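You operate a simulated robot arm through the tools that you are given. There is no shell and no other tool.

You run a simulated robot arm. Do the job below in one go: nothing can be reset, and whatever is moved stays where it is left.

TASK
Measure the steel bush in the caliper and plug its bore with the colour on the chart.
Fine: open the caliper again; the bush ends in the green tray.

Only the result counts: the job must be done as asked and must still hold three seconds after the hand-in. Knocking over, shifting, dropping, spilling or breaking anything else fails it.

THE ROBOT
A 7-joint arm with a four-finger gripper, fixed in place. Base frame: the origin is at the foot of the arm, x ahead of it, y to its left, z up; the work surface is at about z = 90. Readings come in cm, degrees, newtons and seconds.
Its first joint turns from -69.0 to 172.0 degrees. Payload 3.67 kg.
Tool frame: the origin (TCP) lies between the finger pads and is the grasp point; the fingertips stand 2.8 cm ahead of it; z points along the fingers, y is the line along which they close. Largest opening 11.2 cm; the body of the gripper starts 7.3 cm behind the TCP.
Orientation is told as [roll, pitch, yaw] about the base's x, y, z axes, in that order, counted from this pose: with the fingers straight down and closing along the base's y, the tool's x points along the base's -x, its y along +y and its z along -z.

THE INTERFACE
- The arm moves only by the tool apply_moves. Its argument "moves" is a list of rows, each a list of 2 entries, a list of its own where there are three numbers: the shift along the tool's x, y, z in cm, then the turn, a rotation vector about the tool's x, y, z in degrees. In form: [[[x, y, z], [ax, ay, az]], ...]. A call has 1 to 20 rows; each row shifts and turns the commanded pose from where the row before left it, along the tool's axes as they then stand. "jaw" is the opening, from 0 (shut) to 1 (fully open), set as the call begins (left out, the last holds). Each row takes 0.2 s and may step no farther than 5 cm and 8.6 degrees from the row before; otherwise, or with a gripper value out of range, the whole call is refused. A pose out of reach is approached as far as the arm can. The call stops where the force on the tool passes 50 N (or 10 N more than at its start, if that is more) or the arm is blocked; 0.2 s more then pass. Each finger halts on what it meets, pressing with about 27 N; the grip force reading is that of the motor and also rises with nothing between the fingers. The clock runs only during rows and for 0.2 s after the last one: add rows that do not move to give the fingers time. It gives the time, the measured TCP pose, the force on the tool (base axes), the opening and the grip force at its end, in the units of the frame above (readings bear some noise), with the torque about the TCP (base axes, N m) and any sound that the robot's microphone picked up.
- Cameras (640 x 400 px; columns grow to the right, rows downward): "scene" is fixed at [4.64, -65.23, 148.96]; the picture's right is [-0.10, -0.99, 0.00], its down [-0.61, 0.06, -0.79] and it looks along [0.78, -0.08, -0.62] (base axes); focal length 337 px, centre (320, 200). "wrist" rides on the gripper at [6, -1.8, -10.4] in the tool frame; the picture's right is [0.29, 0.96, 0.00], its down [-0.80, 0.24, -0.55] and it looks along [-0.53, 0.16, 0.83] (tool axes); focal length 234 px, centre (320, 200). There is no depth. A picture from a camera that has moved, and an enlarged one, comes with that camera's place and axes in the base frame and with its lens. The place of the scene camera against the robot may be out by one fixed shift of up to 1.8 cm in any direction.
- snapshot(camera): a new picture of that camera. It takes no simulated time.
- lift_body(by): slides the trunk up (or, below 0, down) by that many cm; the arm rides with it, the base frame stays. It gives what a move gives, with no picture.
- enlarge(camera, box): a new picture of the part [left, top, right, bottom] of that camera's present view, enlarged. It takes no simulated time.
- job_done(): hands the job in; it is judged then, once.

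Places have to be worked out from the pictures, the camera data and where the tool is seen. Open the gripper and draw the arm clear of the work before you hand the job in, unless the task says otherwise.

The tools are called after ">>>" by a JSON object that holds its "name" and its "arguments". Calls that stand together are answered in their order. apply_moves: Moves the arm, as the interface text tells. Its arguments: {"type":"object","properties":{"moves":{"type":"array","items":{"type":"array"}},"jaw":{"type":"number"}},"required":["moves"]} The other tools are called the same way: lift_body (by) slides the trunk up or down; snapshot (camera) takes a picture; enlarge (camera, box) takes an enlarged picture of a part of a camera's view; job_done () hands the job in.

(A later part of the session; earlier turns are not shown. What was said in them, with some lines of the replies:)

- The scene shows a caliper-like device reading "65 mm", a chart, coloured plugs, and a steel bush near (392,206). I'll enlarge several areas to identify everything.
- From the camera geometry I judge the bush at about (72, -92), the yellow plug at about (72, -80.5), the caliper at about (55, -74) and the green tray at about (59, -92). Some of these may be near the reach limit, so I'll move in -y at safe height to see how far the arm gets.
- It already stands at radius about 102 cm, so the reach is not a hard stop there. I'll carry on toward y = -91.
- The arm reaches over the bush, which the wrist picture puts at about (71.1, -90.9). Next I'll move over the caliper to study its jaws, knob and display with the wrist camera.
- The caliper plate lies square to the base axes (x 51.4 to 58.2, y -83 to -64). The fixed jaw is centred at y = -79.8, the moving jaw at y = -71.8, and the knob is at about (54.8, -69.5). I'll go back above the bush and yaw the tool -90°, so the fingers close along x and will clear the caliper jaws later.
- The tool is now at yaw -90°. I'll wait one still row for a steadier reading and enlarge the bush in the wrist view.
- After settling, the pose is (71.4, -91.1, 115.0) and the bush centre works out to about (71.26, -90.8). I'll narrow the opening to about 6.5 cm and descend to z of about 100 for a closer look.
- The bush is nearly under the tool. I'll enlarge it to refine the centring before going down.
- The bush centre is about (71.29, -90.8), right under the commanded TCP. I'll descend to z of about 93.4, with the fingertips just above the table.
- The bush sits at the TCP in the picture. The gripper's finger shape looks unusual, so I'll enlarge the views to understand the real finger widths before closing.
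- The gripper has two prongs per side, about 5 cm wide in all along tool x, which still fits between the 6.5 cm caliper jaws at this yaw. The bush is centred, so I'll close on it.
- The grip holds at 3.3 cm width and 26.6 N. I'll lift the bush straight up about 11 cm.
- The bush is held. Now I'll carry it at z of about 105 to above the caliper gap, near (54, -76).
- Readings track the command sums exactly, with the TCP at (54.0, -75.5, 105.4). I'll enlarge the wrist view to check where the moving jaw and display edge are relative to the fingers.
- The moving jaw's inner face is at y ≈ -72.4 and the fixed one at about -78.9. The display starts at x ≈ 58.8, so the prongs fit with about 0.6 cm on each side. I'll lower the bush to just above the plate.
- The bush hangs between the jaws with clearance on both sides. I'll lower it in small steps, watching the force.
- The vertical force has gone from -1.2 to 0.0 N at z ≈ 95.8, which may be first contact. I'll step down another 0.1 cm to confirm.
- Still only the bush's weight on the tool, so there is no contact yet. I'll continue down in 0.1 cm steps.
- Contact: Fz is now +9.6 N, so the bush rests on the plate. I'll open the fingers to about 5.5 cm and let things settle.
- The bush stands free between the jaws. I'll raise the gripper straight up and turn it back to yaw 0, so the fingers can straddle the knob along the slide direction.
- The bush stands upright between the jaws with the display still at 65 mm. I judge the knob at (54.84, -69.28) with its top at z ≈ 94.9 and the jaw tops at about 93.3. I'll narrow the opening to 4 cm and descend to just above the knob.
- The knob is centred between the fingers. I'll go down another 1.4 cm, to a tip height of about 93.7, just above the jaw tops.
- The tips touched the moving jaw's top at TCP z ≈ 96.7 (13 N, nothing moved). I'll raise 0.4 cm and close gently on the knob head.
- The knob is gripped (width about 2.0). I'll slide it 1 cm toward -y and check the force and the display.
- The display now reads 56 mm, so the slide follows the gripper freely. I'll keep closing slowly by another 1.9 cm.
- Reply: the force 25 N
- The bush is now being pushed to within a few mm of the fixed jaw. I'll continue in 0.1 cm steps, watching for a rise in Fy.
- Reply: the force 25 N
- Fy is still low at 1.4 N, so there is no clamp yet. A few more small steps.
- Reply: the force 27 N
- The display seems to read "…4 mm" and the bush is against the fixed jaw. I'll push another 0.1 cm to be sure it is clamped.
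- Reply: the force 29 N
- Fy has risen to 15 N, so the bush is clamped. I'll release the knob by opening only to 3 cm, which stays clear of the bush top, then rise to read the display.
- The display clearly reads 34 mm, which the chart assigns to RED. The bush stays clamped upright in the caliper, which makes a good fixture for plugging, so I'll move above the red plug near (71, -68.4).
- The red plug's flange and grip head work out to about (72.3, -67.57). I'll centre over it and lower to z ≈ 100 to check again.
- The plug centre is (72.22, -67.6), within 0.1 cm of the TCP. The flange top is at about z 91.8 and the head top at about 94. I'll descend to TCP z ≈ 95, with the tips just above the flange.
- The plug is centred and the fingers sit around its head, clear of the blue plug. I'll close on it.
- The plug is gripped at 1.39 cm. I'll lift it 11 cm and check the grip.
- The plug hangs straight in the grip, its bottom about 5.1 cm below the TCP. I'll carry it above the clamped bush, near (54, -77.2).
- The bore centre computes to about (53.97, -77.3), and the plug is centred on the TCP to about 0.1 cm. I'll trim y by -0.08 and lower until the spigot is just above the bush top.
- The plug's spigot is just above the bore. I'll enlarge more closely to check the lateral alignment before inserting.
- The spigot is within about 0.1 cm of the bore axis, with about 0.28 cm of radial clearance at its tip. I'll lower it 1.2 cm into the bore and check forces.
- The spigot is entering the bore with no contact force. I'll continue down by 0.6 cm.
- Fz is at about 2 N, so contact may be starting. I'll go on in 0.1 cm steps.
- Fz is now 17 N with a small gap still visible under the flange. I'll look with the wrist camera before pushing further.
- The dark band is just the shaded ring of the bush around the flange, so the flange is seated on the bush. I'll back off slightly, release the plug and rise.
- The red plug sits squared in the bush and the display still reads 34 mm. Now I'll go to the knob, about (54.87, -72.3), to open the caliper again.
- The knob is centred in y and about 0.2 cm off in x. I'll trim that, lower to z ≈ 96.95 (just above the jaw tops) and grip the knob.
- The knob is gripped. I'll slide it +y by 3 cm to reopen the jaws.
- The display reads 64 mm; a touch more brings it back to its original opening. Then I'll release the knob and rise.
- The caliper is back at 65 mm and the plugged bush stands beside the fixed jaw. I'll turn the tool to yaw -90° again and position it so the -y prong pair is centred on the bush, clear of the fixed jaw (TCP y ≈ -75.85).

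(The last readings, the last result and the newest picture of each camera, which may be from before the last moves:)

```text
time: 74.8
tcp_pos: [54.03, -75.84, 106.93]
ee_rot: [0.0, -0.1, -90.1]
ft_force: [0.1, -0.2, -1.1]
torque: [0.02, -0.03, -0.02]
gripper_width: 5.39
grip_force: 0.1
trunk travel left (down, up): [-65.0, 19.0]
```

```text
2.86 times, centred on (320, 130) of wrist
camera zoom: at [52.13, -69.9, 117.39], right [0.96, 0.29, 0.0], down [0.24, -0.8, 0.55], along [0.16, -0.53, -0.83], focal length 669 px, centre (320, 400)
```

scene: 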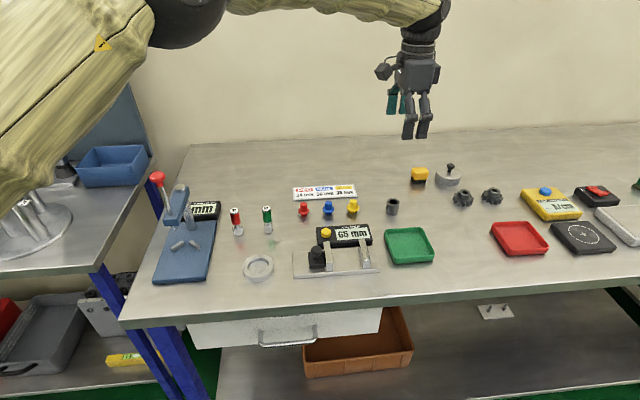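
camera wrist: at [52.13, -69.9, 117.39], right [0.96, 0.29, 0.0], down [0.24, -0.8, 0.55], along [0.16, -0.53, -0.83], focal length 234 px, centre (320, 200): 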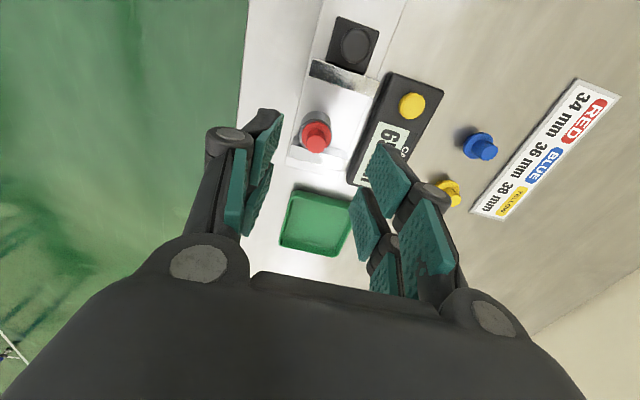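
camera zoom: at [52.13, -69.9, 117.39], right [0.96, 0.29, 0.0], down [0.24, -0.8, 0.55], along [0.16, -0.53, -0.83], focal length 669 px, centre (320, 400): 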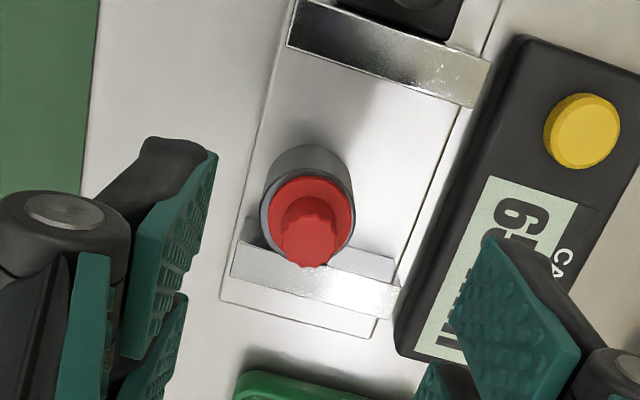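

The plugged bush is at about (54.0, -77.25) and the fixed jaw's inner face at y ≈ -79.08, so the -y prongs have about 0.5 cm clearance. I'll descend to z ≈ 98 first.

>>> {"name": "apply_moves", "arguments": {"moves": [[[0, 0, 2], [0, 0, 0]], [[0, 0, 2], [0, 0, 0]], [[0, 0, 2], [0, 0, 0]], [[0, 0, 1.5], [0, 0, 0]], [[0, 0, 1], [0, 0, 0]], [[0, 0, 0.5], [0, 0, 0]], [[0, 0, 0], [0, 0, 0]], [[0, 0, 0], [0, 0, 0]]]}}

>>> {"name": "enlarge", "arguments": {"camera": "wrist", "box": [200, 80, 440, 260]}}

>>> {"name": "enlarge", "arguments": {"camera": "scene", "box": [310, 190, 410, 280]}}

```text
time: 76.6
tcp_pos: [53.97, -75.81, 97.94]
ee_rot: [0.0, 0.1, -89.9]
ft_force: [0.4, 0.8, 0.2]
torque: [0.03, 0.02, -0.02]
gripper_width: 5.39
grip_force: 0.0
trunk travel left (down, up): [-65.0, 19.0]
```

```text
2.22 times, centred on (320, 170) of wrist
camera zoom: at [52.12, -69.86, 108.4], right [0.96, 0.29, 0.0], down [0.24, -0.8, 0.55], along [0.16, -0.53, -0.83], focal length 520 px, centre (320, 267)
```

zoom: 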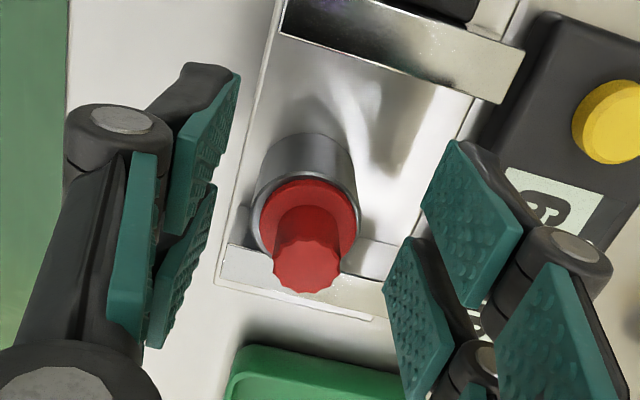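

```text
4.44 times, centred on (360, 235) of scene
camera zoom: at [4.64, -65.23, 148.96], right [-0.1, -0.99, 0.0], down [-0.61, 0.06, -0.79], along [0.78, -0.08, -0.62], focal length 1497 px, centre (142, 44)
```

zoom: 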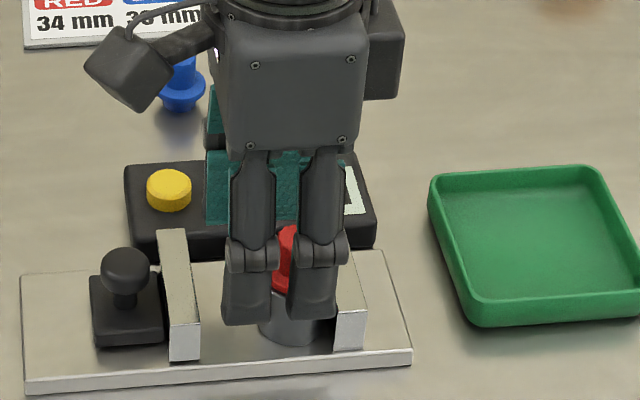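

Before going lower, I'll check the clearance between the -y prong and the fixed jaw more precisely.

>>> {"name": "enlarge", "arguments": {"camera": "scene", "box": [352, 235, 400, 275]}}

>>> {"name": "enlarge", "arguments": {"camera": "wrist", "box": [240, 120, 400, 220]}}

```text
10.00 times, centred on (376, 255) of scene
camera zoom: at [4.64, -65.23, 148.96], right [-0.1, -0.99, 0.0], down [-0.61, 0.06, -0.79], along [0.78, -0.08, -0.62], focal length 3368 px, centre (-240, -350)
```

zoom: 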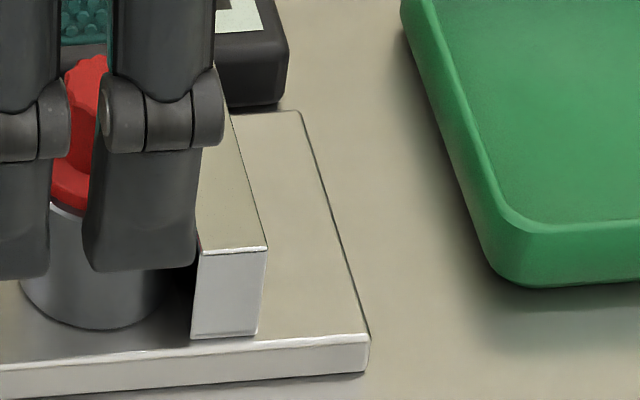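

```text
4.00 times, centred on (320, 170) of wrist
camera zoom: at [52.12, -69.86, 108.4], right [0.96, 0.29, 0.0], down [0.24, -0.8, 0.55], along [0.16, -0.53, -0.83], focal length 937 px, centre (320, 320)
```

zoom: 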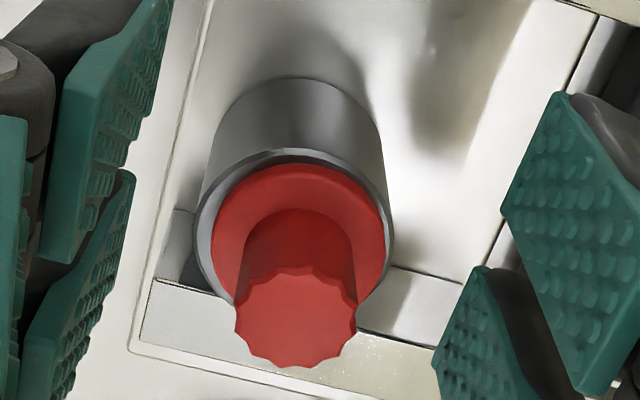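

The clearance to the fixed jaw is about 0.45 cm, and the bush axis falls within the -y prong pair. I'll go down to z ≈ 95.5.

>>> {"name": "apply_moves", "arguments": {"moves": [[[0, 0, 0.6], [0, 0, 0]], [[0, 0, 0.6], [0, 0, 0]], [[0, 0, 0.6], [0, 0, 0]], [[0, 0, 0.6], [0, 0, 0]], [[0, 0, 0], [0, 0, 0]], [[0, 0, 0], [0, 0, 0]]]}}

>>> {"name": "enlarge", "arguments": {"camera": "scene", "box": [332, 225, 392, 275]}}

>>> {"name": "enlarge", "arguments": {"camera": "wrist", "box": [200, 100, 440, 280]}}

```text
time: 78.0
tcp_pos: [53.82, -75.98, 95.45]
ee_rot: [0.0, 0.1, -89.9]
ft_force: [-0.2, 0.2, -0.6]
torque: [-0.02, 0.01, 0.0]
gripper_width: 5.36
grip_force: 0.1
trunk travel left (down, up): [-65.0, 19.0]
```

```text
8.00 times, centred on (362, 250) of scene
camera zoom: at [4.64, -65.23, 148.96], right [-0.1, -0.99, 0.0], down [-0.61, 0.06, -0.79], along [0.78, -0.08, -0.62], focal length 2695 px, centre (-16, -200)
```

zoom: 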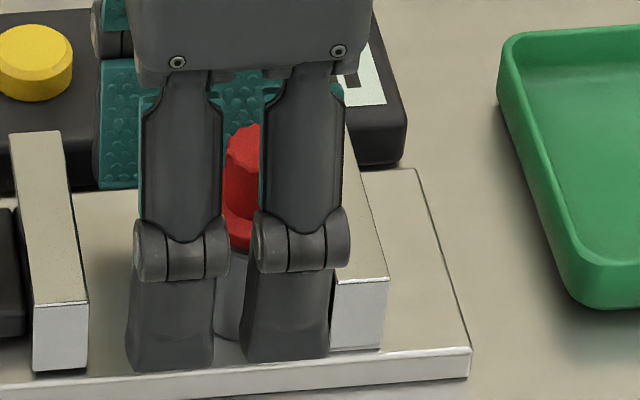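

```text
2.22 times, centred on (320, 190) of wrist
camera zoom: at [52.05, -69.92, 105.97], right [0.96, 0.29, 0.0], down [0.24, -0.8, 0.55], along [0.16, -0.53, -0.83], focal length 520 px, centre (320, 222)
```

zoom: 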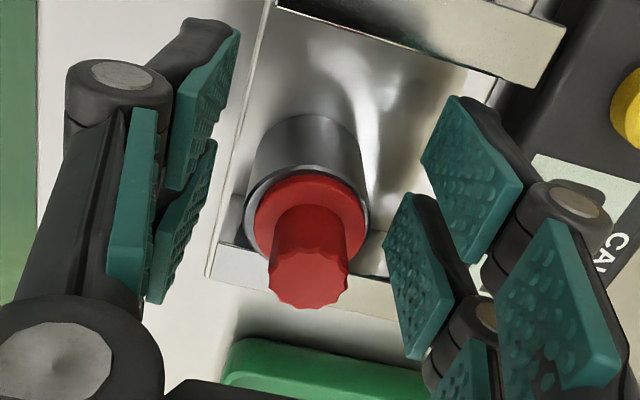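

The prongs are positioned with clearance, so I'll close on the bush.

>>> {"name": "apply_moves", "arguments": {"moves": [[[0, 0, 0], [0, 0, 0]], [[0, 0, 0], [0, 0, 0]], [[0, 0, 0], [0, 0, 0]], [[0, 0, 0], [0, 0, 0]]], "jaw": 0.2}}

>>> {"name": "enlarge", "arguments": {"camera": "scene", "box": [332, 225, 392, 275]}}

>>> {"name": "enlarge", "arguments": {"camera": "wrist", "box": [200, 100, 440, 280]}}

```text
time: 79.0
tcp_pos: [53.91, -75.8, 95.65]
ee_rot: [0.0, 0.1, -90.0]
ft_force: [-0.1, 0.0, -0.5]
torque: [0.02, -0.01, 0.01]
gripper_width: 3.36
grip_force: 26.8
trunk travel left (down, up): [-65.0, 19.0]
```

```text
8.00 times, centred on (362, 250) of scene
camera zoom: at [4.64, -65.23, 148.96], right [-0.1, -0.99, 0.0], down [-0.61, 0.06, -0.79], along [0.78, -0.08, -0.62], focal length 2695 px, centre (-16, -200)
```

zoom: 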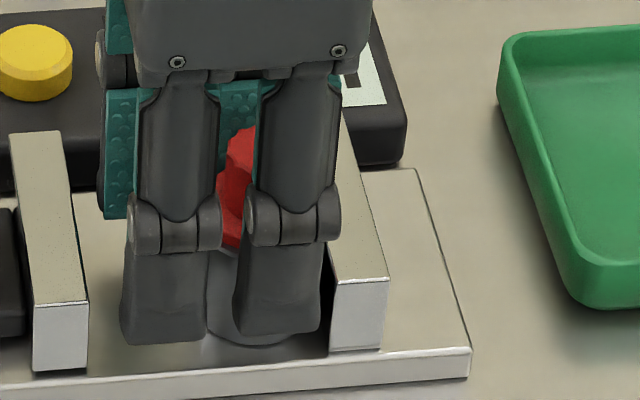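

```text
2.22 times, centred on (320, 190) of wrist
camera zoom: at [52.04, -69.92, 105.97], right [0.96, 0.29, 0.0], down [0.24, -0.8, 0.55], along [0.16, -0.53, -0.83], focal length 520 px, centre (320, 222)
```

zoom: 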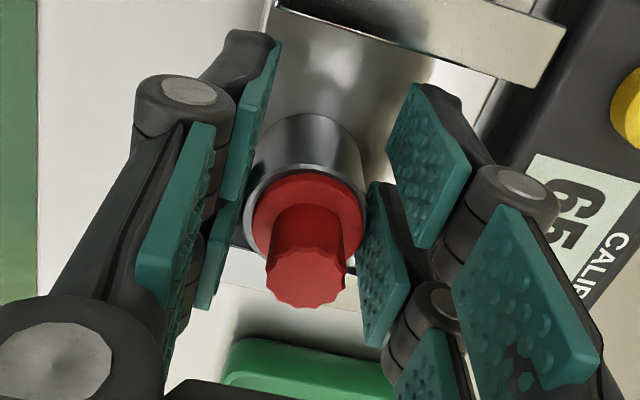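

The bush is gripped at 3.36 cm. I'll lift it gently and check that the plug stays in.

>>> {"name": "apply_moves", "arguments": {"moves": [[[0, 0, -0.4], [0, 0, 0]], [[0, 0, -0.6], [0, 0, 0]], [[0, 0, -1], [0, 0, 0]], [[0, 0, -1.5], [0, 0, 0]], [[0, 0, -1.5], [0, 0, 0]], [[0, 0, -1.5], [0, 0, 0]], [[0, 0, -1.5], [0, 0, 0]], [[0, 0, -1.5], [0, 0, 0]], [[0, 0, -0.5], [0, 0, 0]], [[0, 0, 0], [0, 0, 0]], [[0, 0, 0], [0, 0, 0]]]}}

>>> {"name": "snapshot", "arguments": {"camera": "scene"}}

>>> {"name": "snapshot", "arguments": {"camera": "wrist"}}

```text
time: 81.4
tcp_pos: [53.97, -75.76, 105.47]
ee_rot: [0.0, 0.1, -89.9]
ft_force: [0.2, 0.6, -0.9]
torque: [0.02, 0.04, 0.01]
gripper_width: 3.33
grip_force: 27.5
trunk travel left (down, up): [-65.0, 19.0]
```

```text
taken
```

scene: 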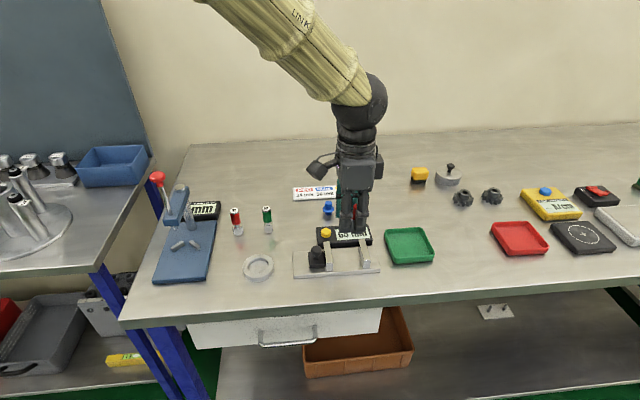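

```text
taken
camera wrist: at [52.07, -69.92, 116.0], right [0.96, 0.29, 0.0], down [0.24, -0.8, 0.55], along [0.16, -0.53, -0.83], focal length 234 px, centre (320, 200)
```

wrist: 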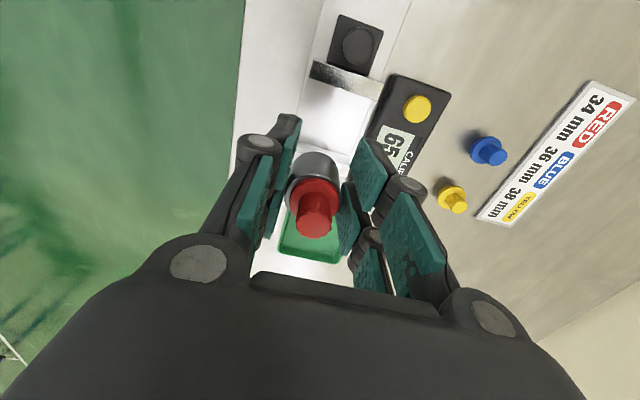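

The bush with its plug is lifted cleanly. I judge the tray to span about x 53.4 to 62.7 and y -95.2 to -86.4, so I'll carry the bush over it and then look again.

>>> {"name": "apply_moves", "arguments": {"moves": [[[-1.79, 0.504, 0], [0, 0, 0]], [[-1.79, 0.504, 0], [0, 0, 0]], [[-1.79, 0.504, 0], [0, 0, 0]], [[-1.79, 0.504, 0], [0, 0, 0]], [[-1.79, 0.504, 0], [0, 0, 0]], [[-1.79, 0.504, 0], [0, 0, 0]], [[-1.79, 0.504, 0], [0, 0, 0]], [[-1.79, 0.504, 0], [0, 0, 0]], [[0, 0, 0], [0, 0, 0]], [[0, 0, 0], [0, 0, 0]], [[0, 0, 0], [0, 0, 0]]]}}

>>> {"name": "snapshot", "arguments": {"camera": "wrist"}}

>>> {"name": "enlarge", "arguments": {"camera": "scene", "box": [340, 170, 480, 275]}}

```text
time: 83.8
tcp_pos: [58.03, -90.26, 105.59]
ee_rot: [0.0, 0.1, -90.0]
ft_force: [0.3, -0.4, -2.1]
torque: [-0.02, 0.0, 0.01]
gripper_width: 3.36
grip_force: 27.3
trunk travel left (down, up): [-65.0, 19.0]
```

```text
taken
camera wrist: at [56.09, -84.37, 115.97], right [0.96, 0.29, 0.0], down [0.24, -0.8, 0.55], along [0.16, -0.53, -0.83], focal length 234 px, centre (320, 200)
```

wrist: 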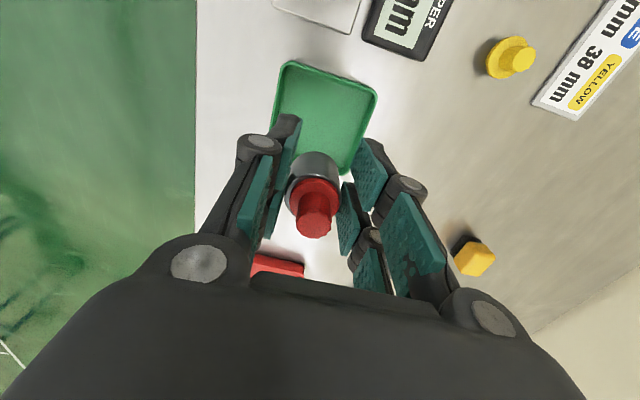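

```text
3.81 times, centred on (410, 222) of scene
camera zoom: at [4.64, -65.23, 148.96], right [-0.1, -0.99, 0.0], down [-0.61, 0.06, -0.79], along [0.78, -0.08, -0.62], focal length 1283 px, centre (-23, 114)
```

zoom: 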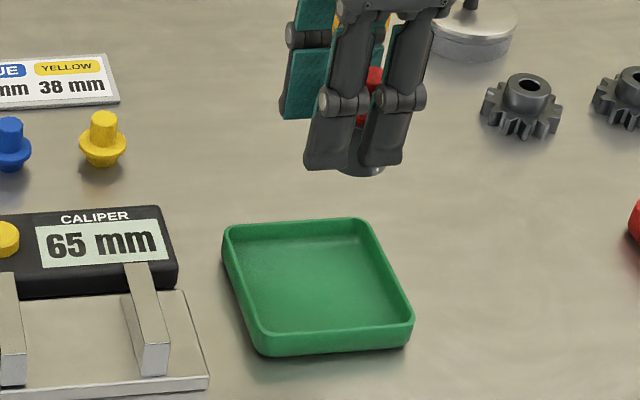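

The tray centre is about (58.05, -90.8), and the held bush sits over y ≈ -91.6, well inside the walls. I'll lower it most of the way.

>>> {"name": "apply_moves", "arguments": {"moves": [[[0, 0, 1.5], [0, 0, 0]], [[0, 0, 1.5], [0, 0, 0]], [[0, 0, 1.5], [0, 0, 0]], [[0, 0, 1.5], [0, 0, 0]], [[0, 0, 1.2], [0, 0, 0]], [[0, 0, 1.0], [0, 0, 0]], [[0, 0, 0.8], [0, 0, 0]], [[0, 0, 0], [0, 0, 0]], [[0, 0, 0], [0, 0, 0]]]}}

>>> {"name": "enlarge", "arguments": {"camera": "scene", "box": [360, 195, 460, 275]}}

>>> {"name": "enlarge", "arguments": {"camera": "wrist", "box": [180, 80, 460, 290]}}

```text
time: 85.8
tcp_pos: [57.97, -90.09, 96.76]
ee_rot: [0.1, 0.1, -89.9]
ft_force: [0.8, 0.2, -1.5]
torque: [0.05, 0.03, 0.0]
gripper_width: 3.37
grip_force: 26.8
trunk travel left (down, up): [-65.0, 19.0]
```

```text
5.00 times, centred on (410, 235) of scene
camera zoom: at [4.64, -65.23, 148.96], right [-0.1, -0.99, 0.0], down [-0.61, 0.06, -0.79], along [0.78, -0.08, -0.62], focal length 1684 px, centre (-130, 25)
```

zoom: 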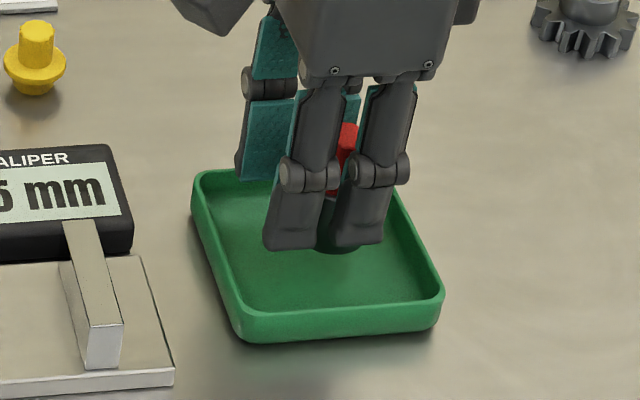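

```text
1.90 times, centred on (320, 185) of wrist
camera zoom: at [56.11, -84.14, 107.16], right [0.96, 0.29, 0.0], down [0.24, -0.8, 0.55], along [0.16, -0.53, -0.83], focal length 446 px, centre (320, 229)
```

zoom: 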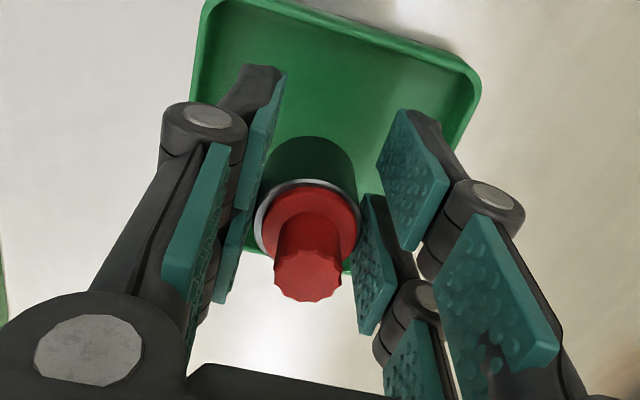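

It is well inside the tray. I'll lower it further in small steps until contact.

>>> {"name": "apply_moves", "arguments": {"moves": [[[0, 0, 0.4], [0, 0, 0]], [[0, 0, 0.4], [0, 0, 0]], [[0, 0, 0.4], [0, 0, 0]], [[0, 0, 0], [0, 0, 0]], [[0, 0, 0], [0, 0, 0]]]}}

>>> {"name": "apply_moves", "arguments": {"moves": [[[0, 0, 0.15], [0, 0, 0]], [[0, 0, 0.15], [0, 0, 0]], [[0, 0, 0], [0, 0, 0]], [[0, 0, 0], [0, 0, 0]]]}}

```text
time: 87.0
tcp_pos: [58.01, -90.56, 95.18]
ee_rot: [0.0, 0.3, -89.9]
ft_force: [-0.3, -0.5, -2.5]
torque: [0.04, -0.03, 0.01]
gripper_width: 3.36
grip_force: 27.8
trunk travel left (down, up): [-65.0, 19.0]
```

```text
time: 88.0
tcp_pos: [58.14, -90.07, 95.53]
ee_rot: [0.0, -0.2, -89.9]
ft_force: [-0.2, -0.6, -0.8]
torque: [0.02, -0.02, -0.01]
gripper_width: 3.34
grip_force: 26.9
trunk travel left (down, up): [-65.0, 19.0]
```

The readings scatter a little here, so I'll take a still reading before continuing.

>>> {"name": "apply_moves", "arguments": {"moves": [[[0, 0, 0], [0, 0, 0]], [[0, 0, 0], [0, 0, 0]]]}}

>>> {"name": "apply_moves", "arguments": {"moves": [[[0, 0, 0.1], [0, 0, 0]], [[0, 0, 0], [0, 0, 0]], [[0, 0, 0], [0, 0, 0]]]}}

```text
time: 88.6
tcp_pos: [58.0, -90.15, 95.04]
ee_rot: [0.0, 0.0, -90.0]
ft_force: [0.4, 0.7, -1.3]
torque: [0.02, 0.0, -0.02]
gripper_width: 3.32
grip_force: 26.8
trunk travel left (down, up): [-65.0, 19.0]
```

```text
time: 89.4
tcp_pos: [58.04, -90.27, 95.01]
ee_rot: [0.0, 0.1, -89.9]
ft_force: [0.1, -0.2, -1.9]
torque: [0.01, -0.02, -0.01]
gripper_width: 3.35
grip_force: 27.3
trunk travel left (down, up): [-65.0, 19.0]
```

No contact yet (Fz is about the bush's weight). I'll continue in 0.1 cm steps.

>>> {"name": "apply_moves", "arguments": {"moves": [[[0, 0, 0.1], [0, 0, 0]], [[0, 0, 0], [0, 0, 0]], [[0, 0, 0], [0, 0, 0]]]}}

>>> {"name": "apply_moves", "arguments": {"moves": [[[0, 0, 0.1], [0, 0, 0]], [[0, 0, 0], [0, 0, 0]], [[0, 0, 0], [0, 0, 0]]]}}

```text
time: 90.2
tcp_pos: [57.96, -90.09, 94.96]
ee_rot: [-0.1, 0.0, -90.0]
ft_force: [-0.9, 0.6, -1.3]
torque: [0.01, -0.01, 0.0]
gripper_width: 3.34
grip_force: 26.8
trunk travel left (down, up): [-65.0, 19.0]
```

```text
time: 91.0
tcp_pos: [57.9, -90.22, 94.84]
ee_rot: [0.0, 0.0, -90.0]
ft_force: [0.1, -0.2, -0.2]
torque: [-0.04, 0.01, 0.01]
gripper_width: 3.37
grip_force: 26.8
trunk travel left (down, up): [-65.0, 19.0]
```

Fz has gone to about -0.2 N, so contact is probably just beginning. Another 0.1 cm to confirm.

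>>> {"name": "apply_moves", "arguments": {"moves": [[[0, 0, 0.1], [0, 0, 0]], [[0, 0, 0], [0, 0, 0]], [[0, 0, 0], [0, 0, 0]]]}}

>>> {"name": "enlarge", "arguments": {"camera": "scene", "box": [380, 210, 440, 260]}}

```text
time: 91.8
tcp_pos: [58.03, -90.23, 94.78]
ee_rot: [0.2, 0.0, -89.9]
ft_force: [-1.9, 2.5, 11.3]
torque: [0.06, 0.08, 0.0]
gripper_width: 3.32
grip_force: 27.3
trunk travel left (down, up): [-65.0, 19.0]
```

```text
8.00 times, centred on (410, 235) of scene
camera zoom: at [4.64, -65.23, 148.96], right [-0.1, -0.99, 0.0], down [-0.61, 0.06, -0.79], along [0.78, -0.08, -0.62], focal length 2695 px, centre (-400, -80)
```

zoom: 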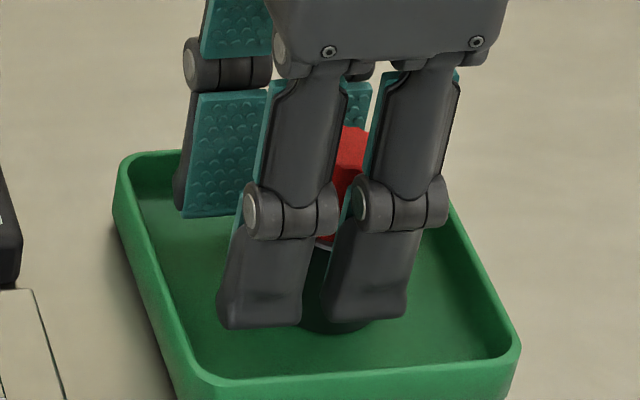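

The bush rests on the tray floor (Fz = 11 N). I'll ease up slightly, open the fingers to about 5 cm and let it settle.

>>> {"name": "apply_moves", "arguments": {"moves": [[[0, 0, -0.05], [0, 0, 0]], [[0, 0, 0], [0, 0, 0]], [[0, 0, 0], [0, 0, 0]], [[0, 0, 0], [0, 0, 0]]], "jaw": 0.45}}

>>> {"name": "enlarge", "arguments": {"camera": "wrist", "box": [180, 80, 460, 290]}}

>>> {"name": "enlarge", "arguments": {"camera": "scene", "box": [380, 210, 440, 260]}}

```text
time: 92.8
tcp_pos: [58.12, -90.24, 94.79]
ee_rot: [0.0, 0.0, -89.9]
ft_force: [-0.5, 0.5, -0.3]
torque: [-0.02, 0.0, -0.01]
gripper_width: 5.07
grip_force: 0.0
trunk travel left (down, up): [-65.0, 19.0]
```

```text
1.90 times, centred on (320, 185) of wrist
camera zoom: at [56.15, -84.24, 105.21], right [0.96, 0.29, 0.0], down [0.24, -0.8, 0.55], along [0.16, -0.53, -0.83], focal length 446 px, centre (320, 229)
```

zoom: 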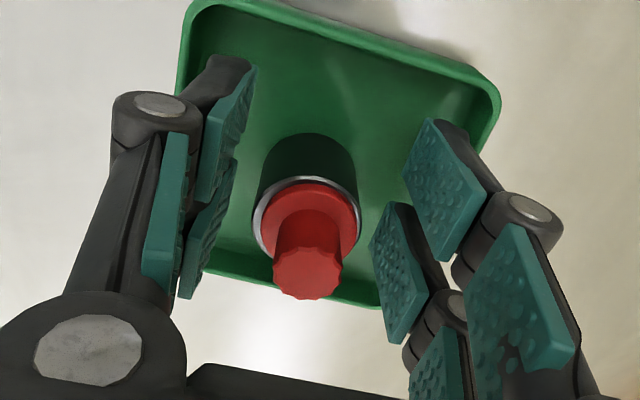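

```text
8.00 times, centred on (410, 235) of scene
camera zoom: at [4.64, -65.23, 148.96], right [-0.1, -0.99, 0.0], down [-0.61, 0.06, -0.79], along [0.78, -0.08, -0.62], focal length 2695 px, centre (-400, -80)
```

zoom: 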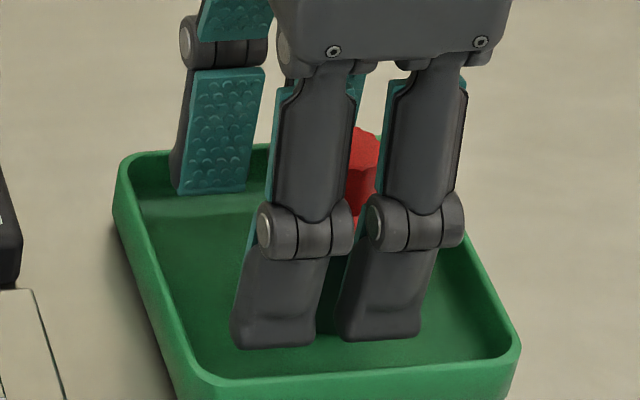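

The bush stands upright in the tray with the fingers clear of both it and the walls. I'll rise straight up.

>>> {"name": "apply_moves", "arguments": {"moves": [[[0, 0, -0.5], [0, 0, 0]], [[0, 0, -1], [0, 0, 0]], [[0, 0, -1.5], [0, 0, 0]], [[0, 0, -2], [0, 0, 0]], [[0, 0, -2.5], [0, 0, 0]], [[0, 0, -3], [0, 0, 0]], [[0, 0, -3], [0, 0, 0]], [[0, 0, -3], [0, 0, 0]], [[0, 0, -3], [0, 0, 0]], [[0, 0, 0], [0, 0, 0]], [[0, 0, 0], [0, 0, 0]]]}}

>>> {"name": "snapshot", "arguments": {"camera": "scene"}}

>>> {"name": "enlarge", "arguments": {"camera": "scene", "box": [280, 170, 440, 290]}}

>>> {"name": "snapshot", "arguments": {"camera": "wrist"}}

```text
time: 95.2
tcp_pos: [57.99, -90.47, 114.1]
ee_rot: [0.0, 0.3, -90.0]
ft_force: [0.0, 0.2, 0.0]
torque: [-0.02, -0.01, -0.01]
gripper_width: 5.03
grip_force: 0.1
trunk travel left (down, up): [-65.0, 19.0]
```

```text
taken
```

scene: 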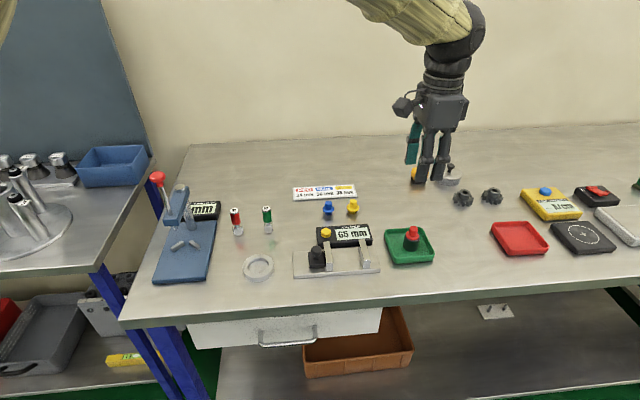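

```text
3.33 times, centred on (360, 230) of scene
camera zoom: at [4.64, -65.23, 148.96], right [-0.1, -0.99, 0.0], down [-0.61, 0.06, -0.79], along [0.78, -0.08, -0.62], focal length 1123 px, centre (187, 100)
```

zoom: 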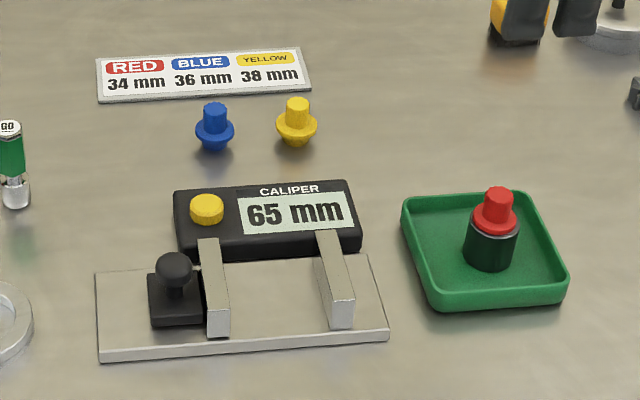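

```text
taken
camera wrist: at [56.17, -84.44, 124.53], right [0.96, 0.29, 0.0], down [0.24, -0.8, 0.55], along [0.16, -0.53, -0.83], focal length 234 px, centre (320, 200)
```

wrist: 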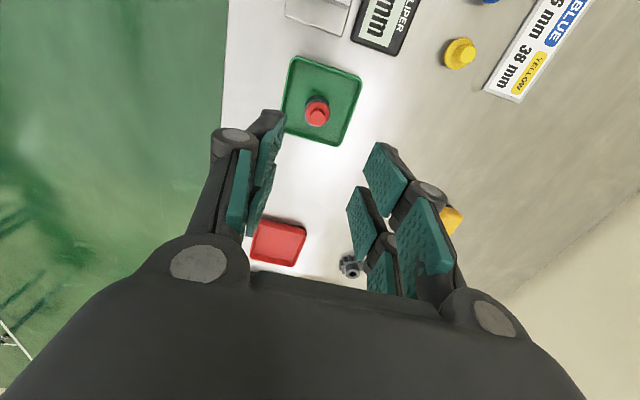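

The caliper shows 65 mm again, the red-plugged bush stands in the green tray and nothing else has shifted. I'll zoom in on the bush once more, open the gripper fully and draw the arm further up.

>>> {"name": "enlarge", "arguments": {"camera": "scene", "box": [380, 210, 440, 260]}}

>>> {"name": "apply_moves", "arguments": {"moves": [[[0, 0, -3], [0, 0, 0]], [[0, 0, -3], [0, 0, 0]], [[1, 0, -3], [0, 0, 0]], [[2, 0, 0], [0, 0, 0]], [[2, 0, 0], [0, 0, 0]], [[0, 0, 0], [0, 0, 0]], [[0, 0, 0], [0, 0, 0]]], "jaw": 1.0}}

>>> {"name": "snapshot", "arguments": {"camera": "scene"}}

```text
8.00 times, centred on (410, 235) of scene
camera zoom: at [4.64, -65.23, 148.96], right [-0.1, -0.99, 0.0], down [-0.61, 0.06, -0.79], along [0.78, -0.08, -0.62], focal length 2695 px, centre (-400, -80)
```

zoom: 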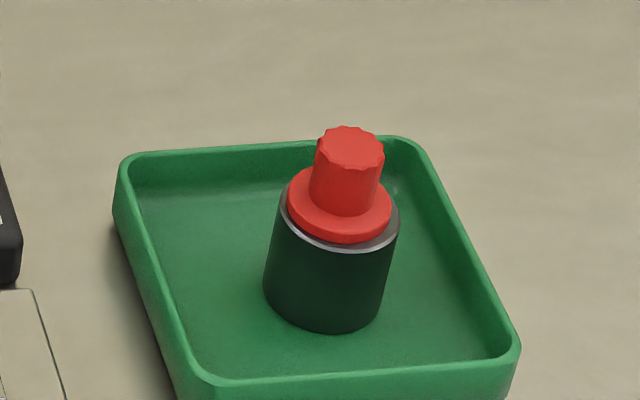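

```text
time: 96.8
tcp_pos: [58.02, -85.24, 123.32]
ee_rot: [0.0, 0.1, -89.9]
ft_force: [0.6, -1.1, 0.2]
torque: [0.02, 0.05, 0.0]
gripper_width: 11.21
grip_force: 0.0
trunk travel left (down, up): [-65.0, 19.0]
```

```text
taken
```

scene: 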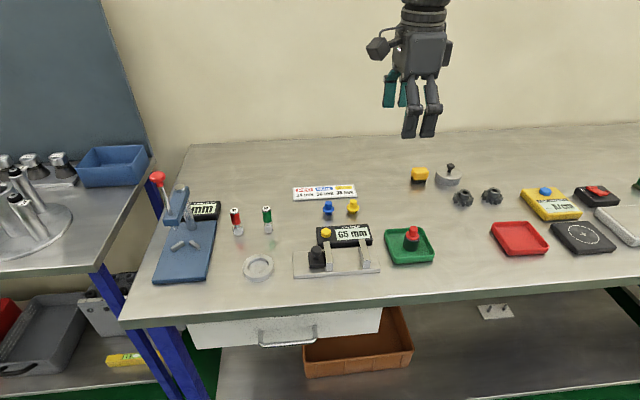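

The plug is fully seated in the upright bush in the green tray, the caliper is open at 65 mm, the gripper is open and the arm is clear. Everything else sits where it started, so I'm handing in.

>>> {"name": "job_done", "arguments": {}}

```text
The job is handed in.
```

The bush measured 34 mm in the caliper, so I plugged its bore with the red plug, as the chart says.

- **Bush:** it stands upright in the green tray with the red plug fully seated in its bore.
- **Caliper:** it is open again and reads 65 mm, as it did at the start.
- **Everything else:** the final scene picture shows the other objects on the bench where they started, and I left the caliper's yellow button alone.
- **Arm:** the gripper is open and drawn clear above the bench.

The job is handed in; no verdict has come back.
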